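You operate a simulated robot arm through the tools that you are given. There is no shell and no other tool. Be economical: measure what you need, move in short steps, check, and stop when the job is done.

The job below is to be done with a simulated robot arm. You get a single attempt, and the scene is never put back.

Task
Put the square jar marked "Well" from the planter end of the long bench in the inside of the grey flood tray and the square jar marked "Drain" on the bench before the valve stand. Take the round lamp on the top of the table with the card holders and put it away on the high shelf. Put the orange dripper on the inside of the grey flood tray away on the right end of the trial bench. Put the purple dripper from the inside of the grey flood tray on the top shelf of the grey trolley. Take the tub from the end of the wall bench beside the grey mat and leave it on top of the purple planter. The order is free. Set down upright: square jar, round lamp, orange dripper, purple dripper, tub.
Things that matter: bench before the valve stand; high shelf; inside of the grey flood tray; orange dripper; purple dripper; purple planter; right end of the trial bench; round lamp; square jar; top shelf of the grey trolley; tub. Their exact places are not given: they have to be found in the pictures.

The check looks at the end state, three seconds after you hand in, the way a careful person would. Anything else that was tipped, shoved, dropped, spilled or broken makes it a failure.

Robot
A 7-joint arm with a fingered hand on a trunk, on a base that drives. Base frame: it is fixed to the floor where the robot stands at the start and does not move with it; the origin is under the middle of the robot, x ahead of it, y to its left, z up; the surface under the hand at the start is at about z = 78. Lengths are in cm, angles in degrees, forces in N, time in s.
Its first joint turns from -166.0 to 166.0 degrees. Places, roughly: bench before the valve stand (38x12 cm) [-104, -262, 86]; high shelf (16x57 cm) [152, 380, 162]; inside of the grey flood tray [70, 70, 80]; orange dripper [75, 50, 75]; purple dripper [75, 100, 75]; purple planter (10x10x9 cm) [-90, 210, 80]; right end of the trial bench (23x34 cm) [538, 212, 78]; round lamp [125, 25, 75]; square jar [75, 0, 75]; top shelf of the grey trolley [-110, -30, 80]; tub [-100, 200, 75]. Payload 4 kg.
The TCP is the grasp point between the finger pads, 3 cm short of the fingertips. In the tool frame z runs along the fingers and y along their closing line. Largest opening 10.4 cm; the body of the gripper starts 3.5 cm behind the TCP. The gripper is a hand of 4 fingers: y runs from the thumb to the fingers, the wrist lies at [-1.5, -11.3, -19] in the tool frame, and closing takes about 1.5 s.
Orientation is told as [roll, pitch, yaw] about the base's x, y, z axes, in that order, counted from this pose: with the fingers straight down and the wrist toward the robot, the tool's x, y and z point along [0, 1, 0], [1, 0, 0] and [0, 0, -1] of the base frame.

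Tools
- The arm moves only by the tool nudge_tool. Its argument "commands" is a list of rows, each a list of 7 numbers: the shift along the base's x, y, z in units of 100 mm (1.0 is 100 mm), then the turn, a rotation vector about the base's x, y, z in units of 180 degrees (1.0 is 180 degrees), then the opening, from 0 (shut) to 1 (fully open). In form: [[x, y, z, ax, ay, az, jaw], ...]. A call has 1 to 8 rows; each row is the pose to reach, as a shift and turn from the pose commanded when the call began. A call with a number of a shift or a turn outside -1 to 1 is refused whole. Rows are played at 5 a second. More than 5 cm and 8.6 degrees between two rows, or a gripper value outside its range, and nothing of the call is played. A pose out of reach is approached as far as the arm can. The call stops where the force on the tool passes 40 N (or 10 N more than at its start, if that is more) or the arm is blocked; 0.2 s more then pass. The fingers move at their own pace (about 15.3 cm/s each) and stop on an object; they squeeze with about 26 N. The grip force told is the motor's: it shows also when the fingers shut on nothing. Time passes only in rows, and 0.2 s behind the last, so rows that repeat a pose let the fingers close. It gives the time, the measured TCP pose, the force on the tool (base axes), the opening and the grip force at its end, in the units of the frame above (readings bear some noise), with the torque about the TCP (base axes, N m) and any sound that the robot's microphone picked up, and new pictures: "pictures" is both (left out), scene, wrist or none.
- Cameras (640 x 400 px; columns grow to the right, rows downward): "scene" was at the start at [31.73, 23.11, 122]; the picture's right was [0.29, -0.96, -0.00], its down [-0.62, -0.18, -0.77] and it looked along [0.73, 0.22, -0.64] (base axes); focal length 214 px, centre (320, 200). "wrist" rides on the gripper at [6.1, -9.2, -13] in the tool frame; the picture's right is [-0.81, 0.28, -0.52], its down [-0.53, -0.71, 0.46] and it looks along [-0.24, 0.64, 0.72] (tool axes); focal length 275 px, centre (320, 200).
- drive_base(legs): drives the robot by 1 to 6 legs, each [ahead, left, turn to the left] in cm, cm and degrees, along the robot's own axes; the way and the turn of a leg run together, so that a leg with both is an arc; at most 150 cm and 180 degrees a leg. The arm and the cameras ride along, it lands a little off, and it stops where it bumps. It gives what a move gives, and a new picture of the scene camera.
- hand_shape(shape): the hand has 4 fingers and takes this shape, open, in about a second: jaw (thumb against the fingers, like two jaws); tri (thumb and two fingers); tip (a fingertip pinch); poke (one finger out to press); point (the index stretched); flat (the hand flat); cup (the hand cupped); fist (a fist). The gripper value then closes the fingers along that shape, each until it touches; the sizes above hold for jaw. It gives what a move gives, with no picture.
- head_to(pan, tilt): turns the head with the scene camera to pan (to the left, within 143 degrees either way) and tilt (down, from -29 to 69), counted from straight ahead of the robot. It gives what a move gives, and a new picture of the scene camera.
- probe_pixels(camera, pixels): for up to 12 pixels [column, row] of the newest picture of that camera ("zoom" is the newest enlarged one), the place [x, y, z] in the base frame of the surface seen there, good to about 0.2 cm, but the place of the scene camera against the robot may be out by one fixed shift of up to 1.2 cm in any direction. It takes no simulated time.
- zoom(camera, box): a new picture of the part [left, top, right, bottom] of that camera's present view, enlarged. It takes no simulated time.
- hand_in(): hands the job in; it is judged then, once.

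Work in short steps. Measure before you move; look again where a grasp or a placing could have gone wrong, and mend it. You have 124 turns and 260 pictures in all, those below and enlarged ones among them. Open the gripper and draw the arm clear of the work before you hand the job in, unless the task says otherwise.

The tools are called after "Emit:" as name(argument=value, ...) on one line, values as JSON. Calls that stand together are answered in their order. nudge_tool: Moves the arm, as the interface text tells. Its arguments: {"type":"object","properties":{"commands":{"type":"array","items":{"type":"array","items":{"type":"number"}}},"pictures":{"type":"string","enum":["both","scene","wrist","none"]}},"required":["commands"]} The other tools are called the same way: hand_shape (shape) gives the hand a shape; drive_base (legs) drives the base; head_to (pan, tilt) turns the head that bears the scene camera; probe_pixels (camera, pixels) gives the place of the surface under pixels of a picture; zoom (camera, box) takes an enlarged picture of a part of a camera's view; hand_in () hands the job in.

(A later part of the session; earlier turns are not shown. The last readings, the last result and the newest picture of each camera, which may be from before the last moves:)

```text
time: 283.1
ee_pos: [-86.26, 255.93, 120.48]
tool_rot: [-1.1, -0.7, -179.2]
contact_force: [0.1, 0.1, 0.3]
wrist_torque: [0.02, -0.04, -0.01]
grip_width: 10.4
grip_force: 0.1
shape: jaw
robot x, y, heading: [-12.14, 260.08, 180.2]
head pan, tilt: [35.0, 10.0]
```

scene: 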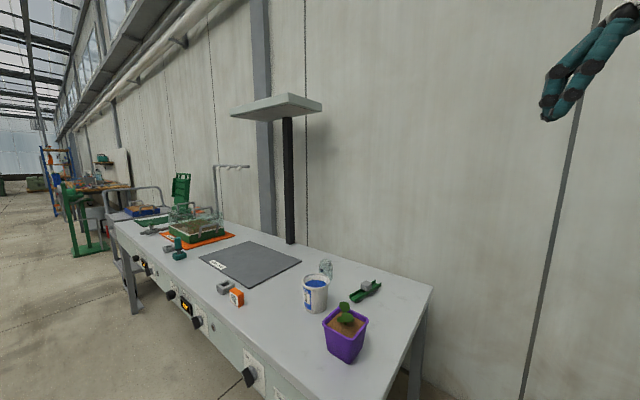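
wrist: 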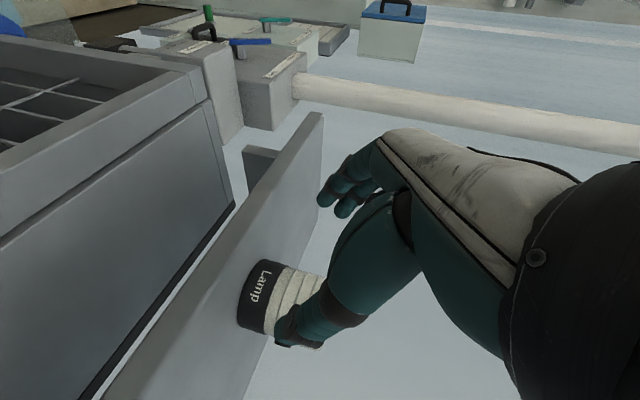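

Emit:
probe_pixels(camera="scene", pixels=[[280, 105], [318, 105], [265, 115], [235, 115], [290, 200], [400, 290], [340, 355], [320, 260]])

Emit:
drive_base(legs=[[4, 54, 0]])

Emit:
head_to(pan=0, tilt=50)

```text
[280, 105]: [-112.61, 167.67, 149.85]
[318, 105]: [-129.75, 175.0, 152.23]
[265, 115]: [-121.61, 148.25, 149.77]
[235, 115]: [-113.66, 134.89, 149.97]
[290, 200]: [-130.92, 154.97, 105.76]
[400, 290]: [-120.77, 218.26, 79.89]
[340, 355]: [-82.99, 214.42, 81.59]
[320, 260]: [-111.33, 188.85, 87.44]
```

```text
time: 286.2
ee_pos: [-90.03, 201.7, 120.45]
tool_rot: [-1.1, -0.8, -178.5]
contact_force: [0.1, 0.3, 0.5]
wrist_torque: [-0.01, 0.03, -0.04]
grip_width: 10.38
grip_force: 0.1
shape: jaw
robot x, y, heading: [-15.79, 206.31, -179.7]
head pan, tilt: [35.0, 10.0]
```

scene: 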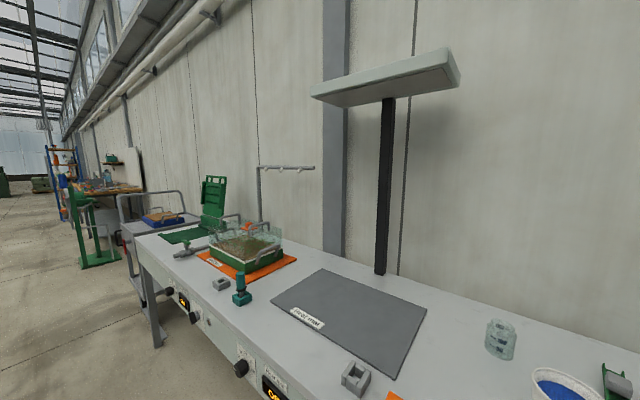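

```text
time: 287.3
ee_pos: [-89.98, 201.7, 120.52]
tool_rot: [-1.1, -0.8, -178.6]
contact_force: [0.0, 0.4, -0.3]
wrist_torque: [0.0, 0.06, 0.01]
grip_width: 10.38
grip_force: 0.1
shape: jaw
robot x, y, heading: [-15.77, 206.62, -179.4]
head pan, tilt: [0.0, 50.0]
```

scene: 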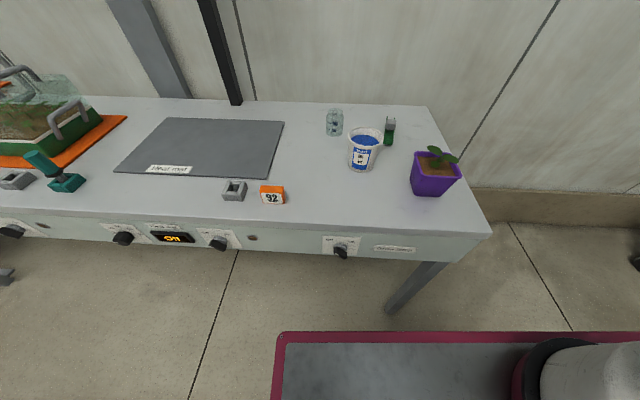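

I move the hand toward the tub and view it with the wrist camera.

Emit:
nudge_tool(commands=[[-0.2, -0.15, -0.4, 0, 0, 0, 1], [-0.4, -0.25, -0.8, 0, 0, 0, 1], [-0.5, -0.3, -1.0, 0, 0, 0, 1], [-0.5, -0.3, -1.0, 0, 0, 0, 1]], pictures="wrist")

Emit:
zoom(camera="scene", box=[310, 90, 480, 210])

```text
time: 288.3
ee_pos: [-94.99, 198.79, 110.52]
tool_rot: [-1.1, -0.7, -178.6]
contact_force: [0.0, -0.5, -0.1]
wrist_torque: [-0.02, 0.04, -0.03]
grip_width: 10.4
grip_force: 0.0
shape: jaw
robot x, y, heading: [-15.95, 206.59, -179.8]
head pan, tilt: [0.0, 50.0]
```

wrist: 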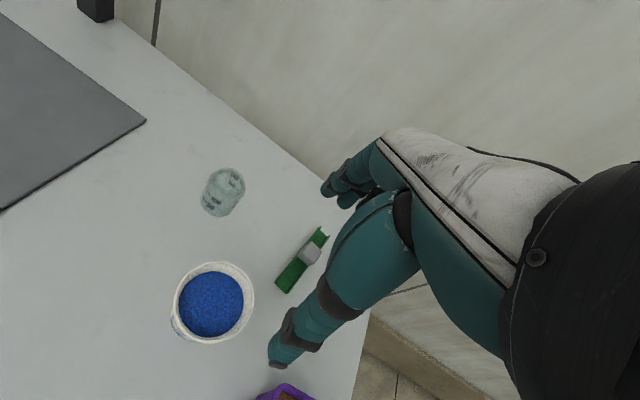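

```text
3.33 times, centred on (395, 150) of scene
```

zoom: 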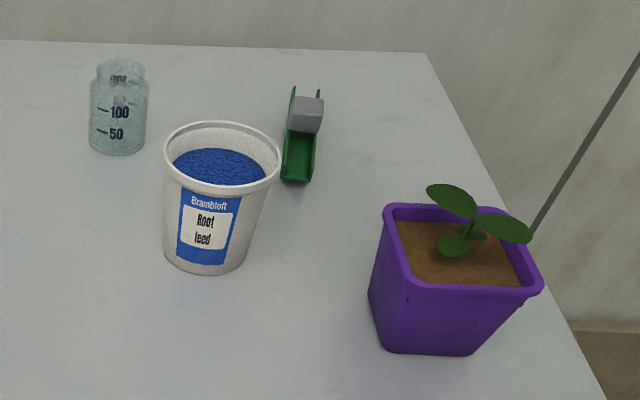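

Emit:
probe_pixels(camera="wrist", pixels=[[211, 303], [253, 290], [180, 330], [213, 263], [207, 342], [180, 285], [245, 325], [172, 315], [308, 255], [290, 285], [285, 392], [240, 190]])

Emit:
probe_pixels(camera="zoom", pixels=[[395, 210], [500, 210], [415, 287], [530, 290], [430, 230], [425, 270], [510, 270], [450, 190], [300, 140], [285, 178], [455, 250]])

```text
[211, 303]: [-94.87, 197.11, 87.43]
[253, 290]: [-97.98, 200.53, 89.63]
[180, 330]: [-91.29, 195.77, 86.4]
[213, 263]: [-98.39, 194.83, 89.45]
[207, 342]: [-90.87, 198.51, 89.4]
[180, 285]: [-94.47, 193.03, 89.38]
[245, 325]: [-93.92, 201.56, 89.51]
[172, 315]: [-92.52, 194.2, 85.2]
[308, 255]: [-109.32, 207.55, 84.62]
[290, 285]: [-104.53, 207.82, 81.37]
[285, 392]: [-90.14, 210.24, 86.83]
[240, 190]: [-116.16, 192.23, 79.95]
```

```text
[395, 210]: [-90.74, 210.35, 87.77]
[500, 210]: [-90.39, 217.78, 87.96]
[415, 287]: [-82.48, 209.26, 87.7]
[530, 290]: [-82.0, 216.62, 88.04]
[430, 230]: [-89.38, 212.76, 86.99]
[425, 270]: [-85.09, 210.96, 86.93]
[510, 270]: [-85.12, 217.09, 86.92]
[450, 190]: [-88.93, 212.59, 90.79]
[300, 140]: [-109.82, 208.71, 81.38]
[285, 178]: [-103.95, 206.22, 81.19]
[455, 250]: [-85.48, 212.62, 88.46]
```

Tub rim centre (-94.95, 197.35), dia ≈8.7, so the open hand has ~0.8 cm margin per side. I centre exactly and go down to just above the rim.

Emit:
nudge_tool(commands=[[0, -0.1, -0.4, 0, 0, 0, 1], [0, -0.145, -0.8, 0, 0, 0, 1], [0, -0.145, -1.0, 0, 0, 0, 1], [0, -0.145, -1.0, 0, 0, 0, 1]], pictures="none")

Emit:
nudge_tool(commands=[[0, 0, -0.4, 0, 0, 0, 1], [0, 0, -0.65, 0, 0, 0, 1], [0, 0, -0.65, 0, 0, 0, 1]], pictures="both")

Emit:
zoom(camera="scene", box=[300, 70, 460, 200])

```text
time: 289.3
ee_pos: [-95.04, 197.21, 100.44]
tool_rot: [-1.0, -0.8, -178.6]
contact_force: [0.3, 0.9, 0.2]
wrist_torque: [-0.01, -0.01, 0.01]
grip_width: 10.38
grip_force: 0.1
shape: jaw
robot x, y, heading: [-15.94, 206.56, -179.5]
head pan, tilt: [0.0, 50.0]
```

```text
time: 290.1
ee_pos: [-94.98, 197.19, 94.12]
tool_rot: [-1.0, -0.9, -178.6]
contact_force: [-0.1, -0.1, 1.3]
wrist_torque: [0.02, -0.01, 0.01]
grip_width: 10.41
grip_force: 0.0
shape: jaw
robot x, y, heading: [-15.6, 206.52, -179.6]
head pan, tilt: [0.0, 50.0]
```

scene: 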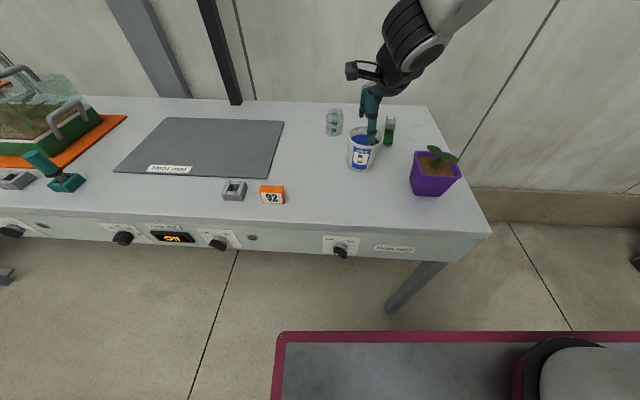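
wrist: 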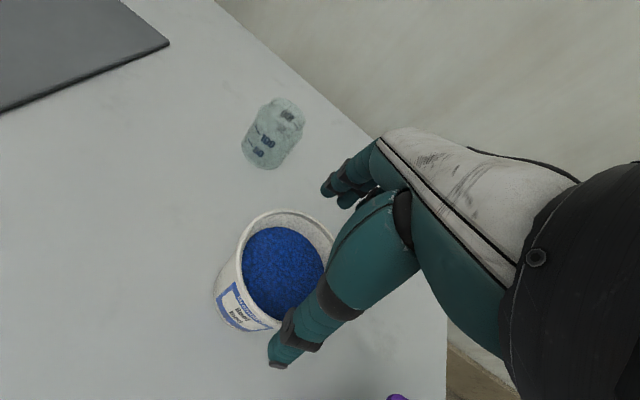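

```text
3.08 times, centred on (380, 135) of scene
```

zoom: 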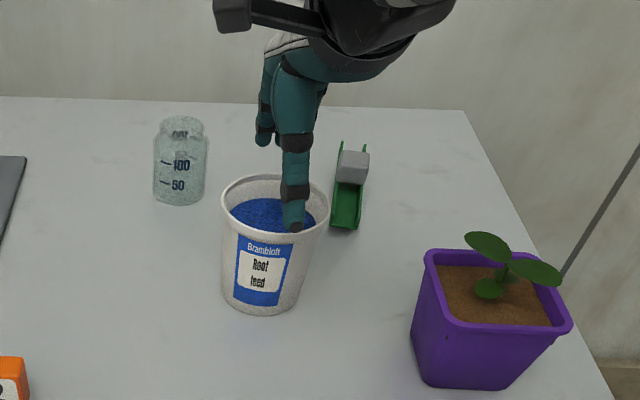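

I probe the thumb tip and rim to verify that the thumb will pass outside the rim.

Emit:
probe_pixels(camera="zoom", pixels=[[296, 228], [294, 220], [284, 222], [303, 222], [270, 232], [225, 205], [327, 210], [275, 176], [263, 140], [265, 143]])

Emit:
probe_pixels(camera="wrist", pixels=[[278, 362], [275, 355], [270, 362], [327, 190], [345, 205], [283, 211], [220, 280], [330, 240], [290, 325]])

```text
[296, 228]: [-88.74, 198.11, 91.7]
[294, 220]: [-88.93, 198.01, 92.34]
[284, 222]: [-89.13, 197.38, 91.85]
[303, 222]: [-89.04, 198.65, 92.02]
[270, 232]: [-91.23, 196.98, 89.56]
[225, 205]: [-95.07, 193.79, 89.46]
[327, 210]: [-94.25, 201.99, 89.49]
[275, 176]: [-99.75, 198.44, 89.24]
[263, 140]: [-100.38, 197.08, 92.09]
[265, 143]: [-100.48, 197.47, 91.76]
```

```text
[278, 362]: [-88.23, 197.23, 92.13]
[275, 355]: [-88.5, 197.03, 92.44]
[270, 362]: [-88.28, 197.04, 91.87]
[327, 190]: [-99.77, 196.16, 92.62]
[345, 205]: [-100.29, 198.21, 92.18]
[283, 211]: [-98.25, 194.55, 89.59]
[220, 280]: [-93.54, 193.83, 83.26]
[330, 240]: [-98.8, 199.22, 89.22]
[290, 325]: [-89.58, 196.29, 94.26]
```

Margins ≈0.6–0.9 cm on both sides. I descend to z≈86.4 in small steps.

Emit:
nudge_tool(commands=[[-0.015, 0.01, -0.2, 0, 0, 0, 1], [-0.015, 0.01, -0.4, 0, 0, 0, 1], [-0.015, 0.01, -0.6, 0, 0, 0, 1], [-0.015, 0.01, -0.77, 0, 0, 0, 1], [-0.015, 0.01, -0.77, 0, 0, 0, 1]], pictures="both")

Emit:
zoom(camera="scene", box=[300, 70, 460, 200])

```text
time: 291.0
ee_pos: [-95.36, 197.2, 87.74]
tool_rot: [-1.1, -1.4, -178.8]
contact_force: [4.5, 3.6, 23.5]
wrist_torque: [-0.18, -0.08, 0.04]
grip_width: 10.39
grip_force: 0.0
shape: jaw
robot x, y, heading: [-16.02, 205.96, -179.9]
head pan, tilt: [0.0, 50.0]
stopped in row 4: the force on the tool passed its limit at 47 N (the readings are from after the stop); the commanded pose is now the measured one
```

scene: 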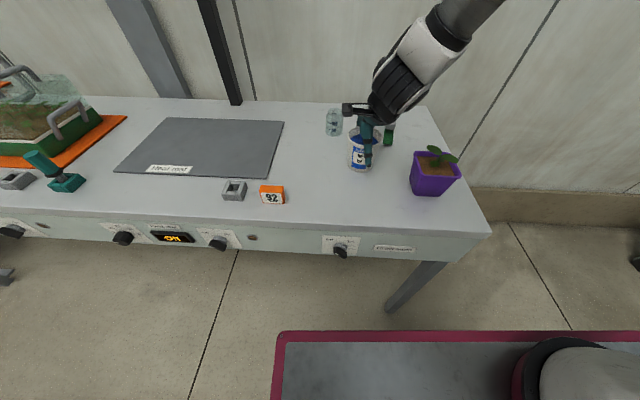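
wrist: 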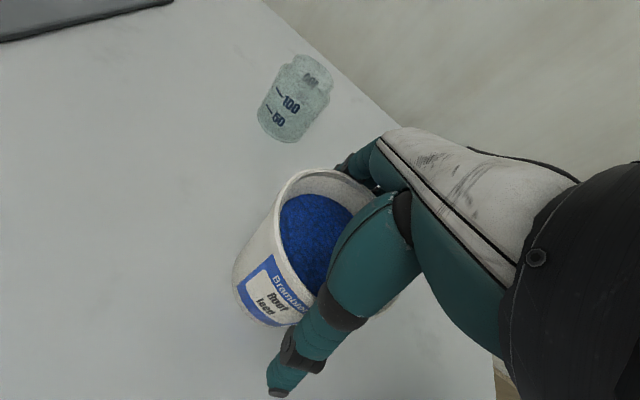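

```text
3.08 times, centred on (380, 135) of scene
```

zoom: 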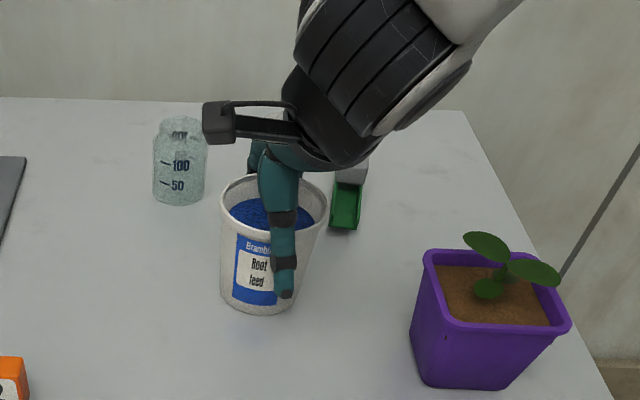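

The hand's inside touched the rim at z 87.7. I rise 0.6 cm to relieve it, then close there (just under the rim).

Emit:
nudge_tool(commands=[[0.03, 0, 0.06, 0, 0, 0, 1], [0.03, 0, 0.06, 0, 0, 0, 1]], pictures="none")

Emit:
nudge_tool(commands=[[0, 0, 0, 0, 0, 0, 0.8], [0, 0, 0, 0, 0, 0, 0.6], [0, 0, 0, 0, 0, 0, 0.3], [0, 0, 0, 0, 0, 0, 0], [0, 0, 0, 0, 0, 0, 0], [0, 0, 0, 0, 0, 0, 0], [0, 0, 0, 0, 0, 0, 0]], pictures="wrist")

Emit:
zoom(camera="scene", box=[300, 70, 460, 200])

```text
time: 291.6
ee_pos: [-95.04, 197.24, 88.2]
tool_rot: [-1.1, -1.2, -178.7]
contact_force: [0.4, 0.4, -2.2]
wrist_torque: [-0.02, 0.03, -0.01]
grip_width: 10.39
grip_force: 0.1
shape: jaw
robot x, y, heading: [-15.93, 206.22, -179.8]
head pan, tilt: [0.0, 50.0]
```

```text
time: 293.2
ee_pos: [-95.12, 197.28, 88.19]
tool_rot: [-1.1, -1.3, -178.8]
contact_force: [0.2, 0.8, -0.7]
wrist_torque: [0.01, 0.0, -0.02]
grip_width: 7.19
grip_force: 26.0
shape: jaw
robot x, y, heading: [-15.92, 206.67, -179.4]
head pan, tilt: [0.0, 50.0]
```

wrist: 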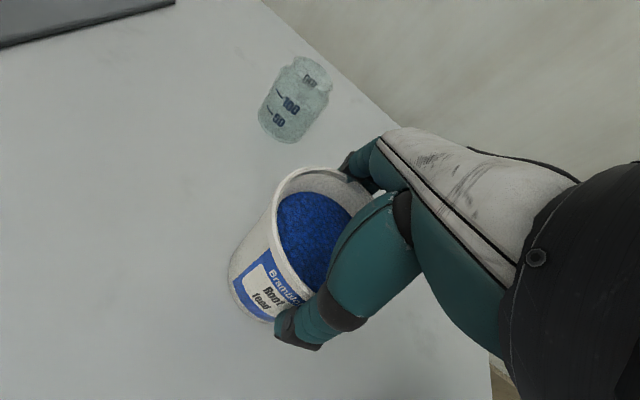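

```text
3.08 times, centred on (380, 135) of scene
```

zoom: 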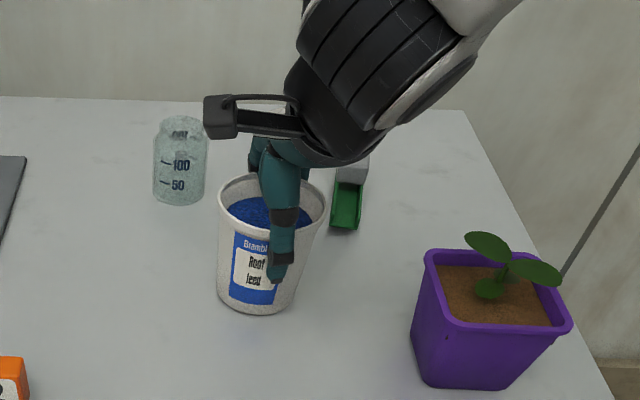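

Gripped at 7.2 cm. I lift 12 cm and check the level.

Emit:
nudge_tool(commands=[[0, 0, 0.1, 0, 0, 0, 0], [0, 0, 0.3, 0, 0, 0, 0], [0, 0, 0.6, 0, 0, 0, 0], [0, 0, 1.0, 0, 0, 0, 0], [0, 0, 1.0, 0, 0, 0, 0]], pictures="both")

Emit:
zoom(camera="scene", box=[300, 50, 480, 200])

```text
time: 294.4
ee_pos: [-95.11, 197.39, 98.09]
tool_rot: [-1.0, -1.3, -178.7]
contact_force: [-0.3, -0.1, -4.9]
wrist_torque: [0.03, 0.01, -0.02]
grip_width: 7.19
grip_force: 26.4
shape: jaw
robot x, y, heading: [-16.06, 205.96, -179.7]
head pan, tilt: [0.0, 50.0]
```

scene: 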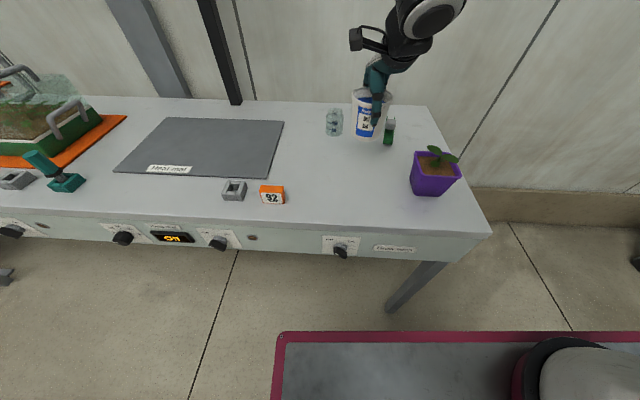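
wrist: 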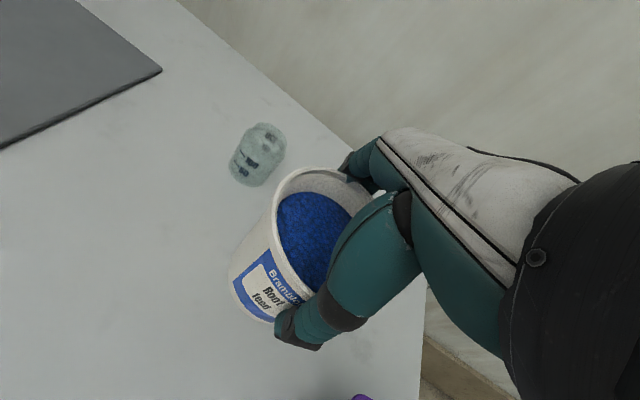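

```text
2.67 times, centred on (390, 125) of scene
```

zoom: 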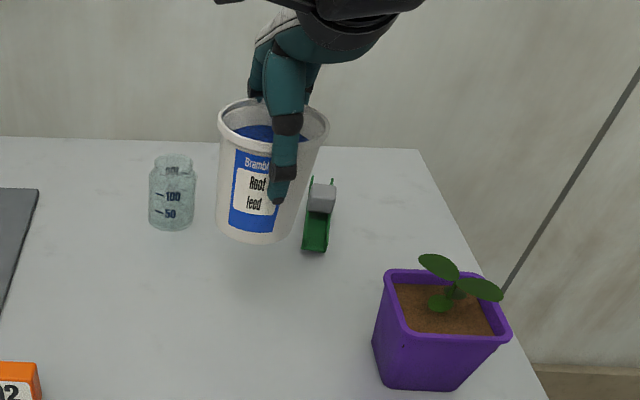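

Level. I raise 5 cm more and move toward the planter, then refine with the wrist camera.

Emit:
nudge_tool(commands=[[0, 0, 0.3, 0, 0, 0, 0], [0, 0.1, 0.6, 0, 0, 0, 0], [0.2, 0.4, 0.7, 0, 0, 0, 0], [0.4, 0.7, 0.7, 0, 0, 0, 0], [0.5, 0.9, 0.7, 0, 0, 0, 0], [0.5, 0.9, 0.7, 0, 0, 0, 0]], pictures="both")

Emit:
zoom(camera="scene", box=[320, 50, 480, 210])

```text
time: 295.8
ee_pos: [-89.93, 206.29, 105.2]
tool_rot: [-1.1, -1.2, -178.6]
contact_force: [-0.3, 0.0, -4.5]
wrist_torque: [0.02, 0.01, -0.02]
grip_width: 7.18
grip_force: 26.0
shape: jaw
robot x, y, heading: [-16.12, 206.28, -179.5]
head pan, tilt: [0.0, 50.0]
```

scene: 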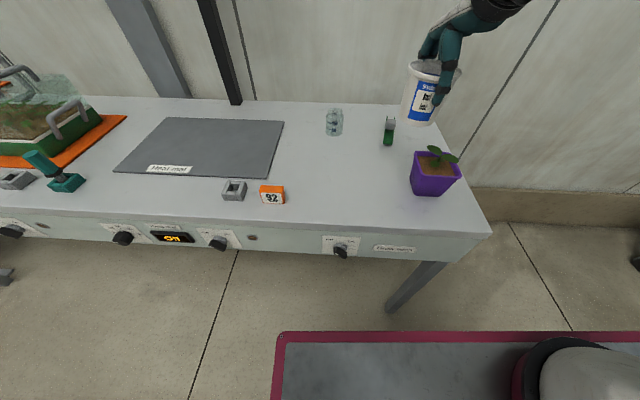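
wrist: 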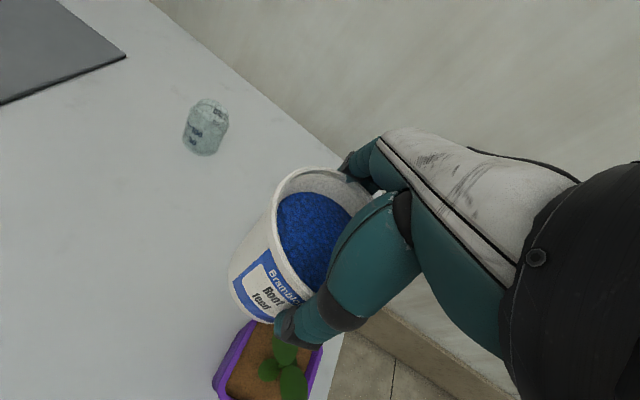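

```text
2.50 times, centred on (400, 130) of scene
```

zoom: 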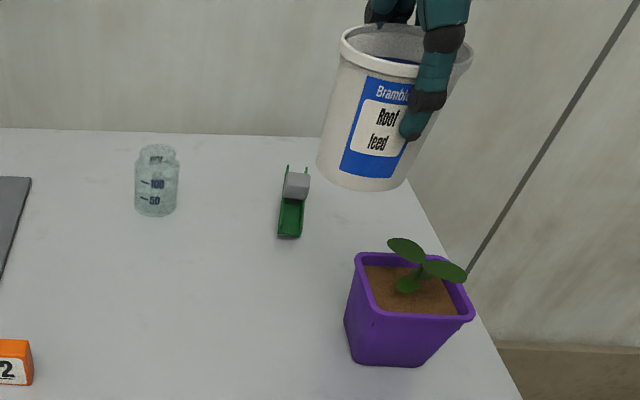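

I probe the planter rim corners in both pictures.

Emit:
probe_pixels(camera="wrist", pixels=[[251, 323], [216, 384], [320, 348], [240, 345], [268, 368], [285, 345], [233, 390]])

Emit:
probe_pixels(camera="zoom", pixels=[[359, 257], [376, 316], [472, 316], [440, 260], [357, 285], [366, 310], [420, 317], [462, 285], [415, 285], [350, 325]])

```text
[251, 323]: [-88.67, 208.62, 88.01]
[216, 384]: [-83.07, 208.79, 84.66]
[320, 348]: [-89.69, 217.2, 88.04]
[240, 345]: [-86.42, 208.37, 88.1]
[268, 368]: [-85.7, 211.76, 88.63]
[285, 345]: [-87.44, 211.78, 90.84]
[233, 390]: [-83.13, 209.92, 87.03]
```

```text
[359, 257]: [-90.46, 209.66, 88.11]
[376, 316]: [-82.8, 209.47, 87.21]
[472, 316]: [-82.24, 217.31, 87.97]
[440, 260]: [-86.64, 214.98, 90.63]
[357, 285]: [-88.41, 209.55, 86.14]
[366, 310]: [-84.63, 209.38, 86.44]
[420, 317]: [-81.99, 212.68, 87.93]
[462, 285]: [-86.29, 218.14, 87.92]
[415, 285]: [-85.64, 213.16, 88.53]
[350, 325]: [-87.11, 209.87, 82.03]
```

Planter centre (-85.8, 212.9), soil z≈87. I move over it and lower with care (expected contact TCP ≈95).

Emit:
nudge_tool(commands=[[0.2, 0.35, 0, 0, 0, 0, 0], [0.41, 0.66, 0, 0, 0, 0, 0], [0.41, 0.66, -0.2, 0, 0, 0, 0], [0.41, 0.66, -0.4, 0, 0, 0, 0], [0.41, 0.66, -0.6, 0, 0, 0, 0], [0.41, 0.66, -0.6, 0, 0, 0, 0]], pictures="both")

Emit:
zoom(camera="scene", box=[360, 60, 500, 210])

```text
time: 297.2
ee_pos: [-85.82, 213.0, 99.99]
tool_rot: [-1.5, -1.1, -179.1]
contact_force: [0.9, 1.0, -3.5]
wrist_torque: [0.01, -0.02, 0.0]
grip_width: 7.2
grip_force: 25.5
shape: jaw
out of reach, approached as far as the arm can: row 4, 5, 6
robot x, y, heading: [-15.91, 206.35, -179.4]
head pan, tilt: [0.0, 50.0]
```

scene: 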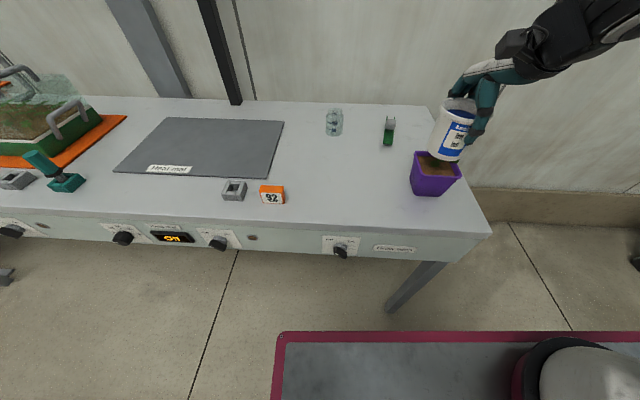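
wrist: 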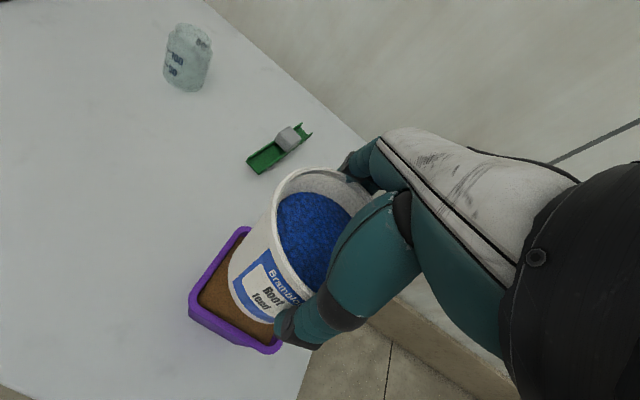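

```text
2.67 times, centred on (430, 135) of scene
```

zoom: 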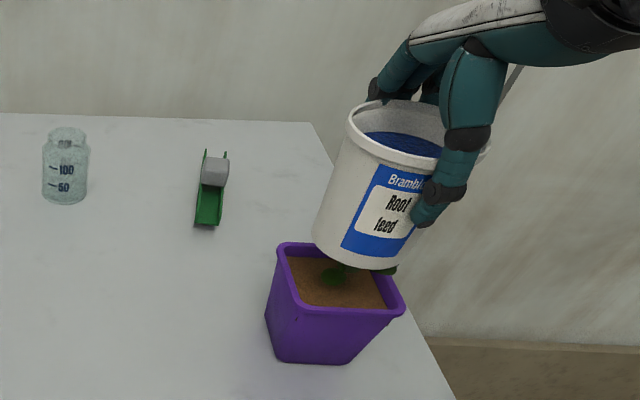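

The arm is at its inner limit. I raise 3 cm, back the base 9 cm, and bring the arm forward again.

Emit:
nudge_tool(commands=[[0, 0, 0.2, 0, 0, 0, 0], [0, 0, 0.4, 0, 0, 0, 0]], pictures="none")

Emit:
drive_base(legs=[[-10, 0, 0]])

```text
time: 297.8
ee_pos: [-86.12, 213.45, 102.55]
tool_rot: [-2.0, -1.3, -179.3]
contact_force: [-0.6, -0.3, -4.3]
wrist_torque: [-0.02, -0.01, 0.01]
grip_width: 7.18
grip_force: 26.1
shape: jaw
out of reach, approached as far as the arm can: row 1, 2
robot x, y, heading: [-15.94, 206.38, -179.5]
head pan, tilt: [0.0, 50.0]
```

```text
time: 299.0
ee_pos: [-75.97, 213.48, 102.52]
tool_rot: [-1.9, -1.2, -179.5]
contact_force: [-0.6, 0.1, -3.4]
wrist_torque: [0.01, 0.01, -0.01]
grip_width: 7.18
grip_force: 26.5
shape: jaw
robot x, y, heading: [-6.02, 206.48, -179.6]
head pan, tilt: [0.0, 50.0]
```

scene: 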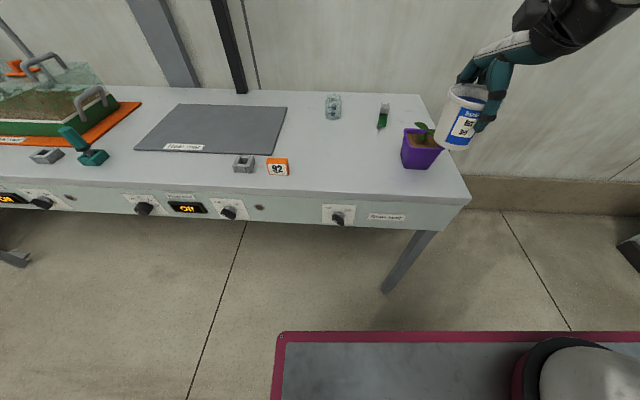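

Emit:
nudge_tool(commands=[[-0.4, 0, 0, -0.005, -0.003, 0, 0], [-0.8, -0.03, 0, -0.01, -0.006, 0, 0], [-0.985, -0.055, 0, -0.01, -0.006, 0, 0], [-0.985, -0.055, -0.2, -0.01, -0.006, 0, 0], [-0.985, -0.055, -0.4, -0.01, -0.006, 0, 0], [-0.985, -0.055, -0.5, -0.01, -0.006, 0, 0], [-0.985, -0.055, -0.5, -0.01, -0.006, 0, 0]], pictures="both")

Emit:
zoom(camera="scene", box=[350, 50, 490, 190])

```text
time: 300.6
ee_pos: [-85.79, 212.83, 97.67]
tool_rot: [-0.1, -0.1, -179.4]
contact_force: [0.8, 0.1, -4.5]
wrist_torque: [0.03, 0.02, 0.0]
grip_width: 7.21
grip_force: 26.1
shape: jaw
robot x, y, heading: [-6.09, 206.4, -179.5]
head pan, tilt: [0.0, 50.0]
```

scene: 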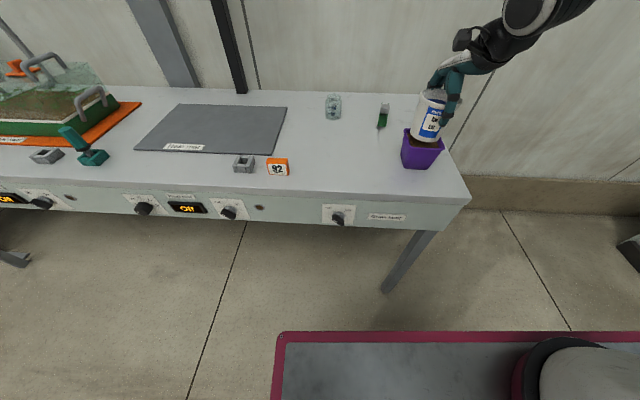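
wrist: 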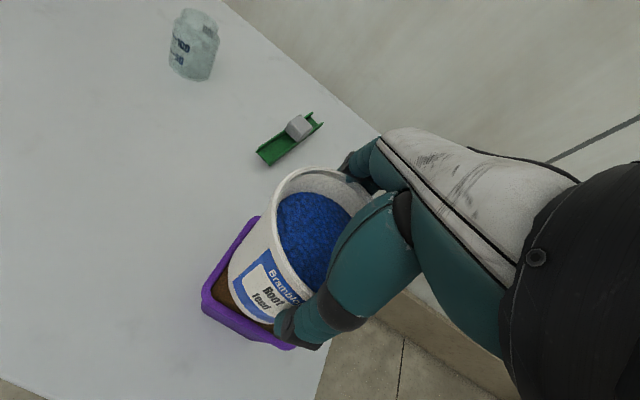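

```text
2.86 times, centred on (420, 120) of scene
```

zoom: 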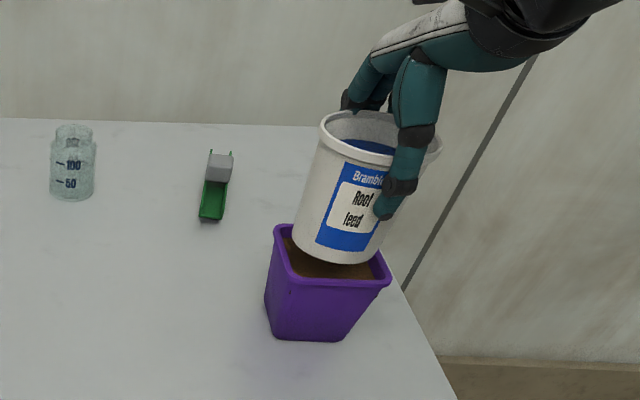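

Tub base is well inside the planter's opening outline. I creep down to the contact.

Emit:
nudge_tool(commands=[[0, 0, -0.06, 0, 0, 0, 0], [0, 0, -0.12, 0, 0, 0, 0], [0, 0, -0.17, 0, 0, 0, 0], [0, 0, -0.17, 0, 0, 0, 0]], pictures="none")

Emit:
nudge_tool(commands=[[0, 0, -0.03, 0, 0, 0, 0], [0, 0, -0.06, 0, 0, 0, 0], [0, 0, -0.08, 0, 0, 0, 0], [0, 0, -0.08, 0, 0, 0, 0]], pictures="both")

Emit:
zoom(camera="scene", box=[350, 50, 490, 190])

```text
time: 301.6
ee_pos: [-85.86, 212.76, 95.92]
tool_rot: [-0.1, -0.4, -179.4]
contact_force: [1.3, 1.0, 23.4]
wrist_torque: [-0.16, -0.74, 0.07]
grip_width: 7.16
grip_force: 25.9
shape: jaw
robot x, y, heading: [-5.83, 205.99, -179.8]
head pan, tilt: [0.0, 50.0]
```

```text
time: 302.0
ee_pos: [-86.03, 212.94, 95.99]
tool_rot: [0.0, -0.7, -179.5]
contact_force: [1.3, 1.1, 17.0]
wrist_torque: [-0.15, -0.64, 0.04]
grip_width: 7.18
grip_force: 26.1
shape: jaw
robot x, y, heading: [-5.58, 206.21, -179.5]
head pan, tilt: [0.0, 50.0]
stopped in row 1: the force on the tool passed its limit at 44 N (the readings are from after the stop); the commanded pose is now the measured one
```

scene: 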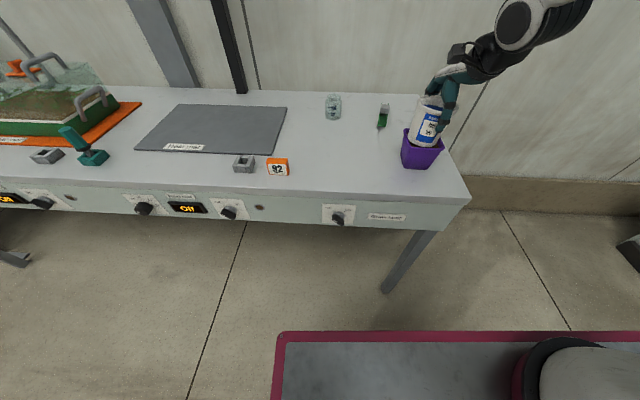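
wrist: 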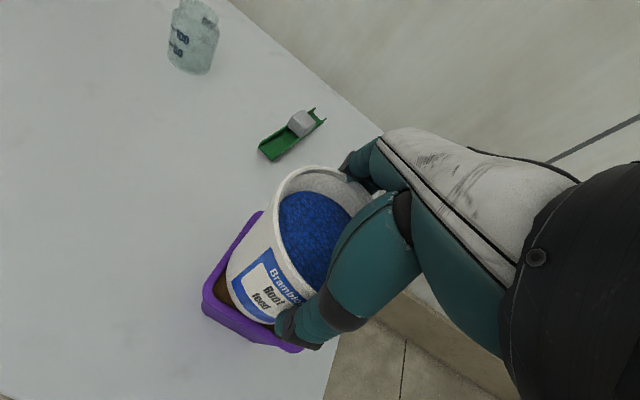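

```text
2.86 times, centred on (420, 120) of scene
```

zoom: 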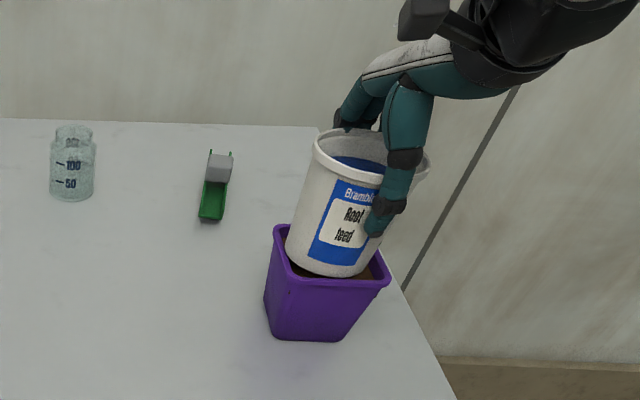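

Contact at TCP 96 with torque pointing to the near rim (+x). I raise 1 cm, shift −x 0.6 cm, and lower again to compare.

Emit:
nudge_tool(commands=[[0, 0, 0.1, 0, 0.003, 0, 0], [-0.05, 0, 0.1, 0, 0.003, 0, 0], [-0.05, 0, 0.02, 0, 0.003, 0, 0], [-0.05, 0, 0.0, 0, 0.003, 0, 0], [-0.05, 0, 0.0, 0, 0.003, 0, 0]], pictures="none")

Emit:
nudge_tool(commands=[[0, 0, -0.02, 0, 0, 0, 0], [0, 0, -0.04, 0, 0, 0, 0], [0, 0, -0.04, 0, 0, 0, 0]], pictures="none")

Emit:
zoom(camera="scene", box=[380, 70, 460, 180])

```text
time: 303.2
ee_pos: [-86.44, 212.87, 95.88]
tool_rot: [0.0, -1.1, -179.4]
contact_force: [1.5, -0.7, 3.9]
wrist_torque: [-0.31, -0.07, 0.08]
grip_width: 7.17
grip_force: 26.1
shape: jaw
robot x, y, heading: [-5.94, 206.46, -179.5]
head pan, tilt: [0.0, 50.0]
```

```text
time: 304.0
ee_pos: [-86.33, 212.91, 95.57]
tool_rot: [0.0, -1.4, -179.6]
contact_force: [4.9, 3.6, 28.3]
wrist_torque: [-0.63, -0.09, 0.17]
grip_width: 7.14
grip_force: 26.1
shape: jaw
robot x, y, heading: [-5.99, 206.34, -179.9]
head pan, tilt: [0.0, 50.0]
```

```text
3.64 times, centred on (420, 125) of scene
```

zoom: 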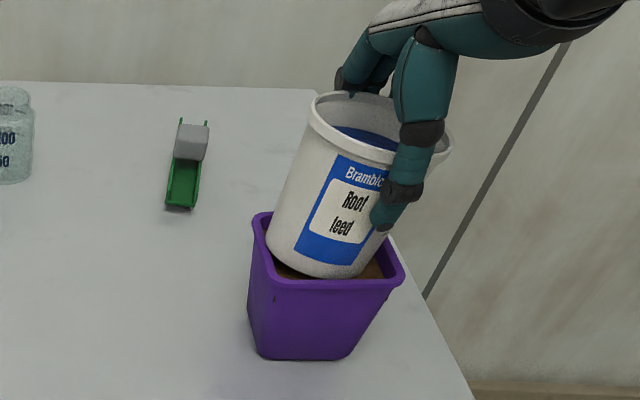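

Now x is balanced, but torque indicates contact at the −y rim. I raise 1 cm, shift +y 0.6, correct the 1.4° pitch, and lower again.

Emit:
nudge_tool(commands=[[0, 0, 0.1, 0, -0.008, 0, 0], [0, 0.06, 0.1, 0, -0.008, 0, 0], [0, 0.06, 0.06, 0, -0.008, 0, 0], [0, 0.06, 0.02, 0, -0.008, 0, 0], [0, 0.06, 0.02, 0, -0.008, 0, 0]], pictures="none")

Emit:
nudge_tool(commands=[[0, 0, -0.03, 0, 0, 0, 0], [0, 0, -0.06, 0, 0, 0, 0], [0, 0, -0.06, 0, 0, 0, 0]], pictures="wrist")

Emit:
zoom(camera="scene", box=[380, 70, 460, 180])

```text
time: 305.2
ee_pos: [-86.44, 213.66, 95.49]
tool_rot: [0.1, 0.4, -179.5]
contact_force: [0.7, -0.4, -3.6]
wrist_torque: [0.01, 0.0, 0.02]
grip_width: 7.16
grip_force: 25.6
shape: jaw
robot x, y, heading: [-5.61, 206.27, -179.6]
head pan, tilt: [0.0, 50.0]
```

```text
time: 306.0
ee_pos: [-86.56, 213.55, 95.14]
tool_rot: [0.1, 0.1, -179.4]
contact_force: [4.4, -3.8, 18.0]
wrist_torque: [0.15, 0.11, -0.01]
grip_width: 7.18
grip_force: 25.7
shape: jaw
robot x, y, heading: [-6.06, 206.33, -179.6]
head pan, tilt: [0.0, 50.0]
```

wrist: 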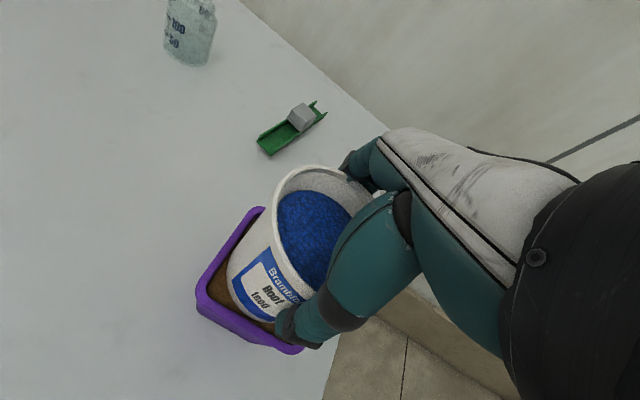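

```text
3.64 times, centred on (420, 125) of scene
```

zoom: 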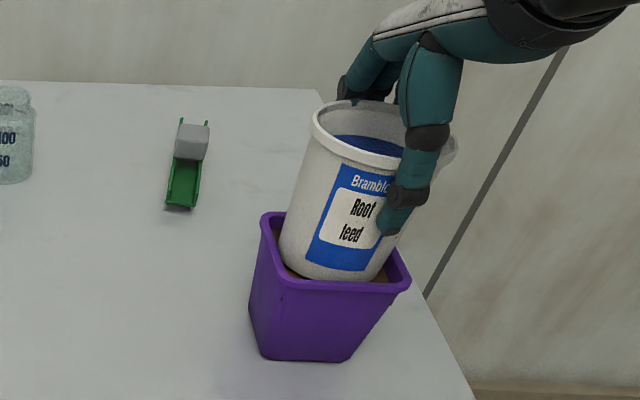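

Resting on the soil at the expected height (torques small). I release and watch.

Emit:
nudge_tool(commands=[[0.01, -0.01, 0.01, 0, 0, 0, 0], [0.01, -0.01, 0.01, 0, 0, 0, 0.5], [0.01, -0.01, 0.01, 0, 0, 0, 0.75], [0.01, -0.01, 0.01, 0, 0, 0, 1], [0.01, -0.01, 0.01, 0, 0, 0, 1], [0.01, -0.01, 0.01, 0, 0, 0, 1]], pictures="wrist")

Emit:
zoom(camera="scene", box=[380, 70, 460, 180])

```text
time: 307.4
ee_pos: [-86.44, 213.44, 95.01]
tool_rot: [0.0, 0.3, -179.4]
contact_force: [0.8, -2.8, 12.9]
wrist_torque: [-0.07, 0.48, 0.09]
grip_width: 10.36
grip_force: 0.1
shape: jaw
robot x, y, heading: [-6.03, 206.76, -179.5]
head pan, tilt: [0.0, 50.0]
```

wrist: 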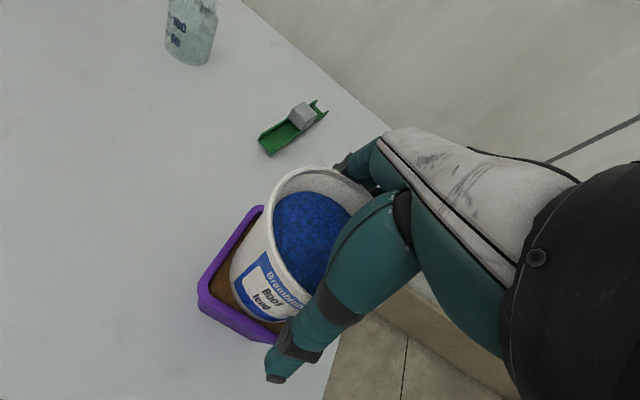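

```text
3.64 times, centred on (420, 125) of scene
```

zoom: 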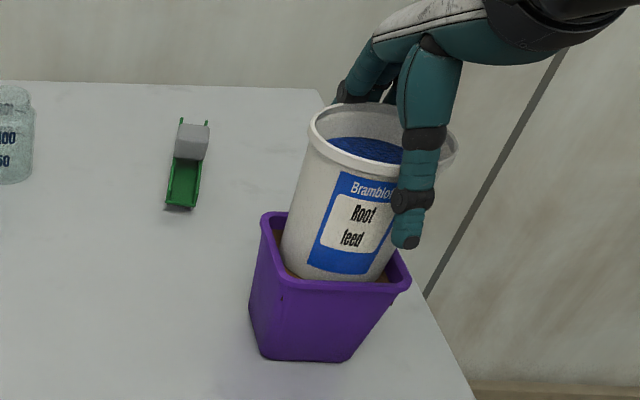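

Opened; hand presses slightly on the far rim. I rise gently with a small −x shift.

Emit:
nudge_tool(commands=[[-0.02, 0, 0.05, 0, 0, 0, 1], [-0.03, 0, 0.15, 0, 0, 0, 1], [-0.03, 0, 0.35, 0, 0, 0, 1], [-0.03, 0, 0.7, 0, 0, 0, 1], [-0.03, 0, 1.0, 0, 0, 0, 1]], pictures="both")

Emit:
nudge_tool(commands=[[0.2, 0, 0.4, 0, 0, 0, 1], [0.2, 0, 0.8, 0, 0, 0, 1], [0.2, 0, 1.0, 0, 0, 0, 1]], pictures="scene")

Emit:
zoom(camera="scene", box=[380, 70, 460, 180])

```text
time: 308.6
ee_pos: [-86.57, 213.44, 104.97]
tool_rot: [0.0, 0.5, -179.4]
contact_force: [0.2, -0.1, -0.6]
wrist_torque: [0.0, -0.07, 0.02]
grip_width: 10.39
grip_force: 0.2
shape: jaw
robot x, y, heading: [-5.87, 206.38, -179.6]
head pan, tilt: [0.0, 50.0]
```

scene: 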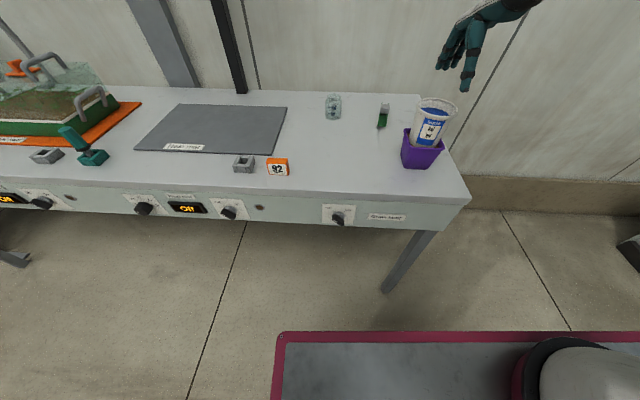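
wrist: 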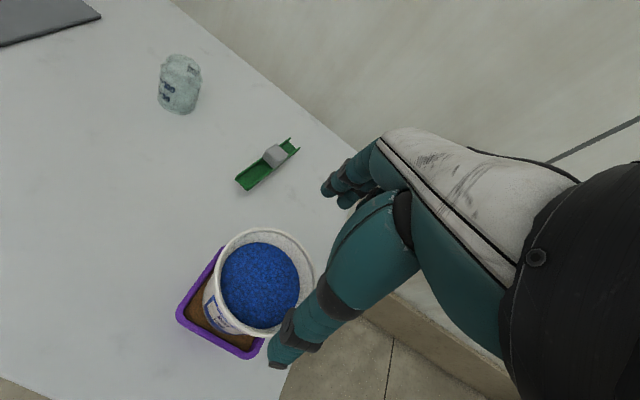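

```text
time: 309.4
ee_pos: [-84.65, 213.5, 115.03]
tool_rot: [0.0, 0.2, -179.5]
contact_force: [-0.3, -0.3, -0.1]
wrist_torque: [-0.01, -0.02, 0.02]
grip_width: 10.42
grip_force: 0.1
shape: jaw
robot x, y, heading: [-6.07, 206.19, -179.8]
head pan, tilt: [0.0, 50.0]
```

scene: 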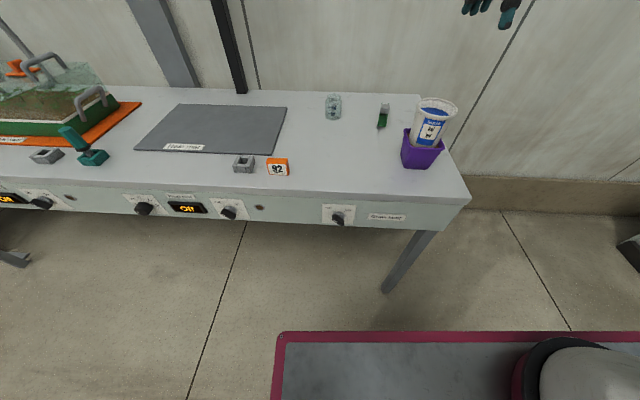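

```text
3.64 times, centred on (420, 125) of scene
```

zoom: 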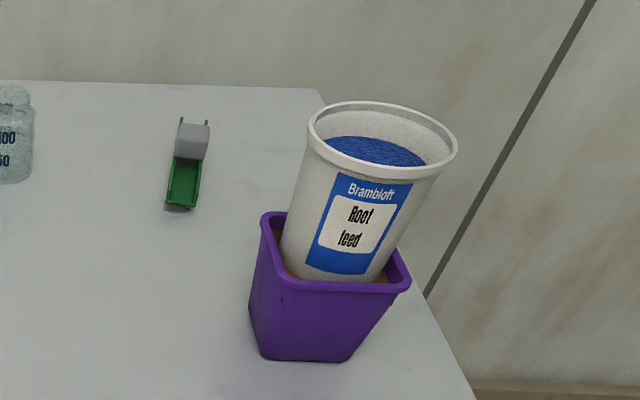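

I check the tub's level via its rim.

Emit:
probe_pixels(camera="zoom", pixels=[[314, 130], [452, 150], [370, 104], [385, 172], [325, 155], [430, 175], [270, 215], [405, 285]])

Emit:
probe_pixels(camera="wrist", pixels=[[258, 232], [250, 333], [310, 275], [208, 300], [217, 252]])

```text
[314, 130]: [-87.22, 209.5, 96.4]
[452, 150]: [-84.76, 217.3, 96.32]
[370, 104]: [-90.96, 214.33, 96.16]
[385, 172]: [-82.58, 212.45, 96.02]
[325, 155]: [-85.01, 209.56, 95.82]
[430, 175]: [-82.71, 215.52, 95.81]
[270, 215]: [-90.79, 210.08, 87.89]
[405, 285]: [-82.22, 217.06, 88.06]
```

```text
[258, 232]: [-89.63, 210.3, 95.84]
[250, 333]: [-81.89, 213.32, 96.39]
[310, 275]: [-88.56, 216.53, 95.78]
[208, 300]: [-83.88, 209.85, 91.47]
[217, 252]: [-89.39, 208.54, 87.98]
```

Tub rim is level at z≈96: done. Next the purple dripper: I move to x≈-20, strafe to y≈95, and turn left 180° in the aisle (fingers at z≈112 clear everything).

Emit:
drive_base(legs=[[14, 0, 0], [0, 112, 0], [0, 0, 179.6]])

Emit:
head_to(pan=0, tilt=50)

```text
time: 323.2
ee_pos: [58.87, 86.07, 114.97]
tool_rot: [0.0, 0.5, -2.1]
contact_force: [0.7, -0.4, 0.5]
wrist_torque: [0.0, -0.02, 0.01]
grip_width: 10.38
grip_force: 0.0
shape: jaw
robot x, y, heading: [-19.29, 96.92, -2.2]
head pan, tilt: [0.0, 50.0]
```

scene: 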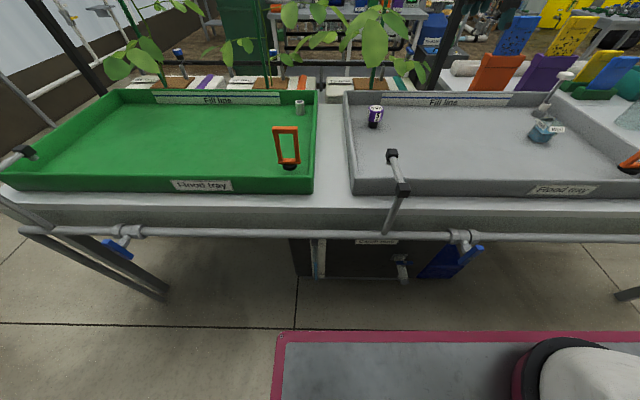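

```text
time: 323.8
ee_pos: [58.88, 86.03, 115.02]
tool_rot: [0.0, 0.3, -2.1]
contact_force: [-0.3, 0.1, 0.0]
wrist_torque: [0.0, -0.01, -0.04]
grip_width: 10.4
grip_force: 0.1
shape: jaw
robot x, y, heading: [-19.42, 96.82, -2.6]
head pan, tilt: [0.0, 50.0]
```

scene: 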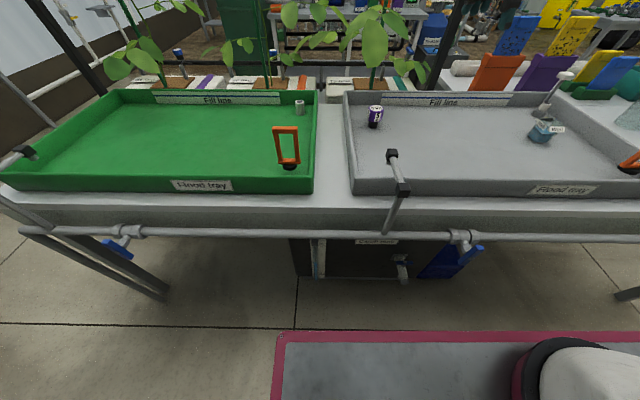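

I enlarge the purple dripper at (375,117) and probe surroundings.

Emit:
zoom(camera="scene", box=[330, 80, 430, 240])

Emit:
probe_pixels(camera="scene", pixels=[[376, 107], [374, 118], [373, 127], [392, 155], [403, 188], [385, 240], [355, 150], [458, 240], [470, 260], [410, 240]])

```text
2.50 times, centred on (380, 160) of scene
```

zoom: 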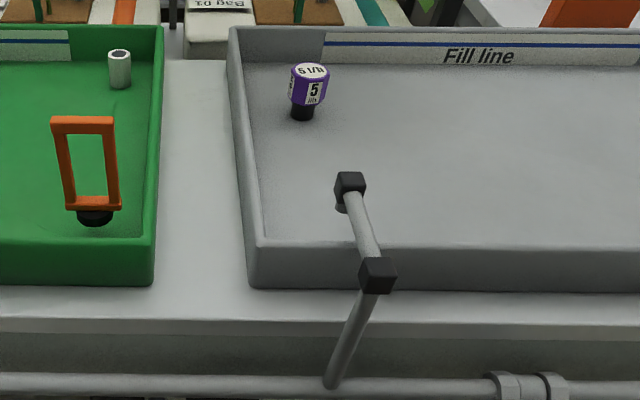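

```text
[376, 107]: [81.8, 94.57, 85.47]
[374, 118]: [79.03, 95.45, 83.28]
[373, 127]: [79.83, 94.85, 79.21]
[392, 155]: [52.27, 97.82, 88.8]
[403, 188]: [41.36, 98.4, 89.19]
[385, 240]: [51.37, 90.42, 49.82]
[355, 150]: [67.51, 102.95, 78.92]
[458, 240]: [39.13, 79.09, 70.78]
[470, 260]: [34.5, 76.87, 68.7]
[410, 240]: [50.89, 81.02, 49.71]
```

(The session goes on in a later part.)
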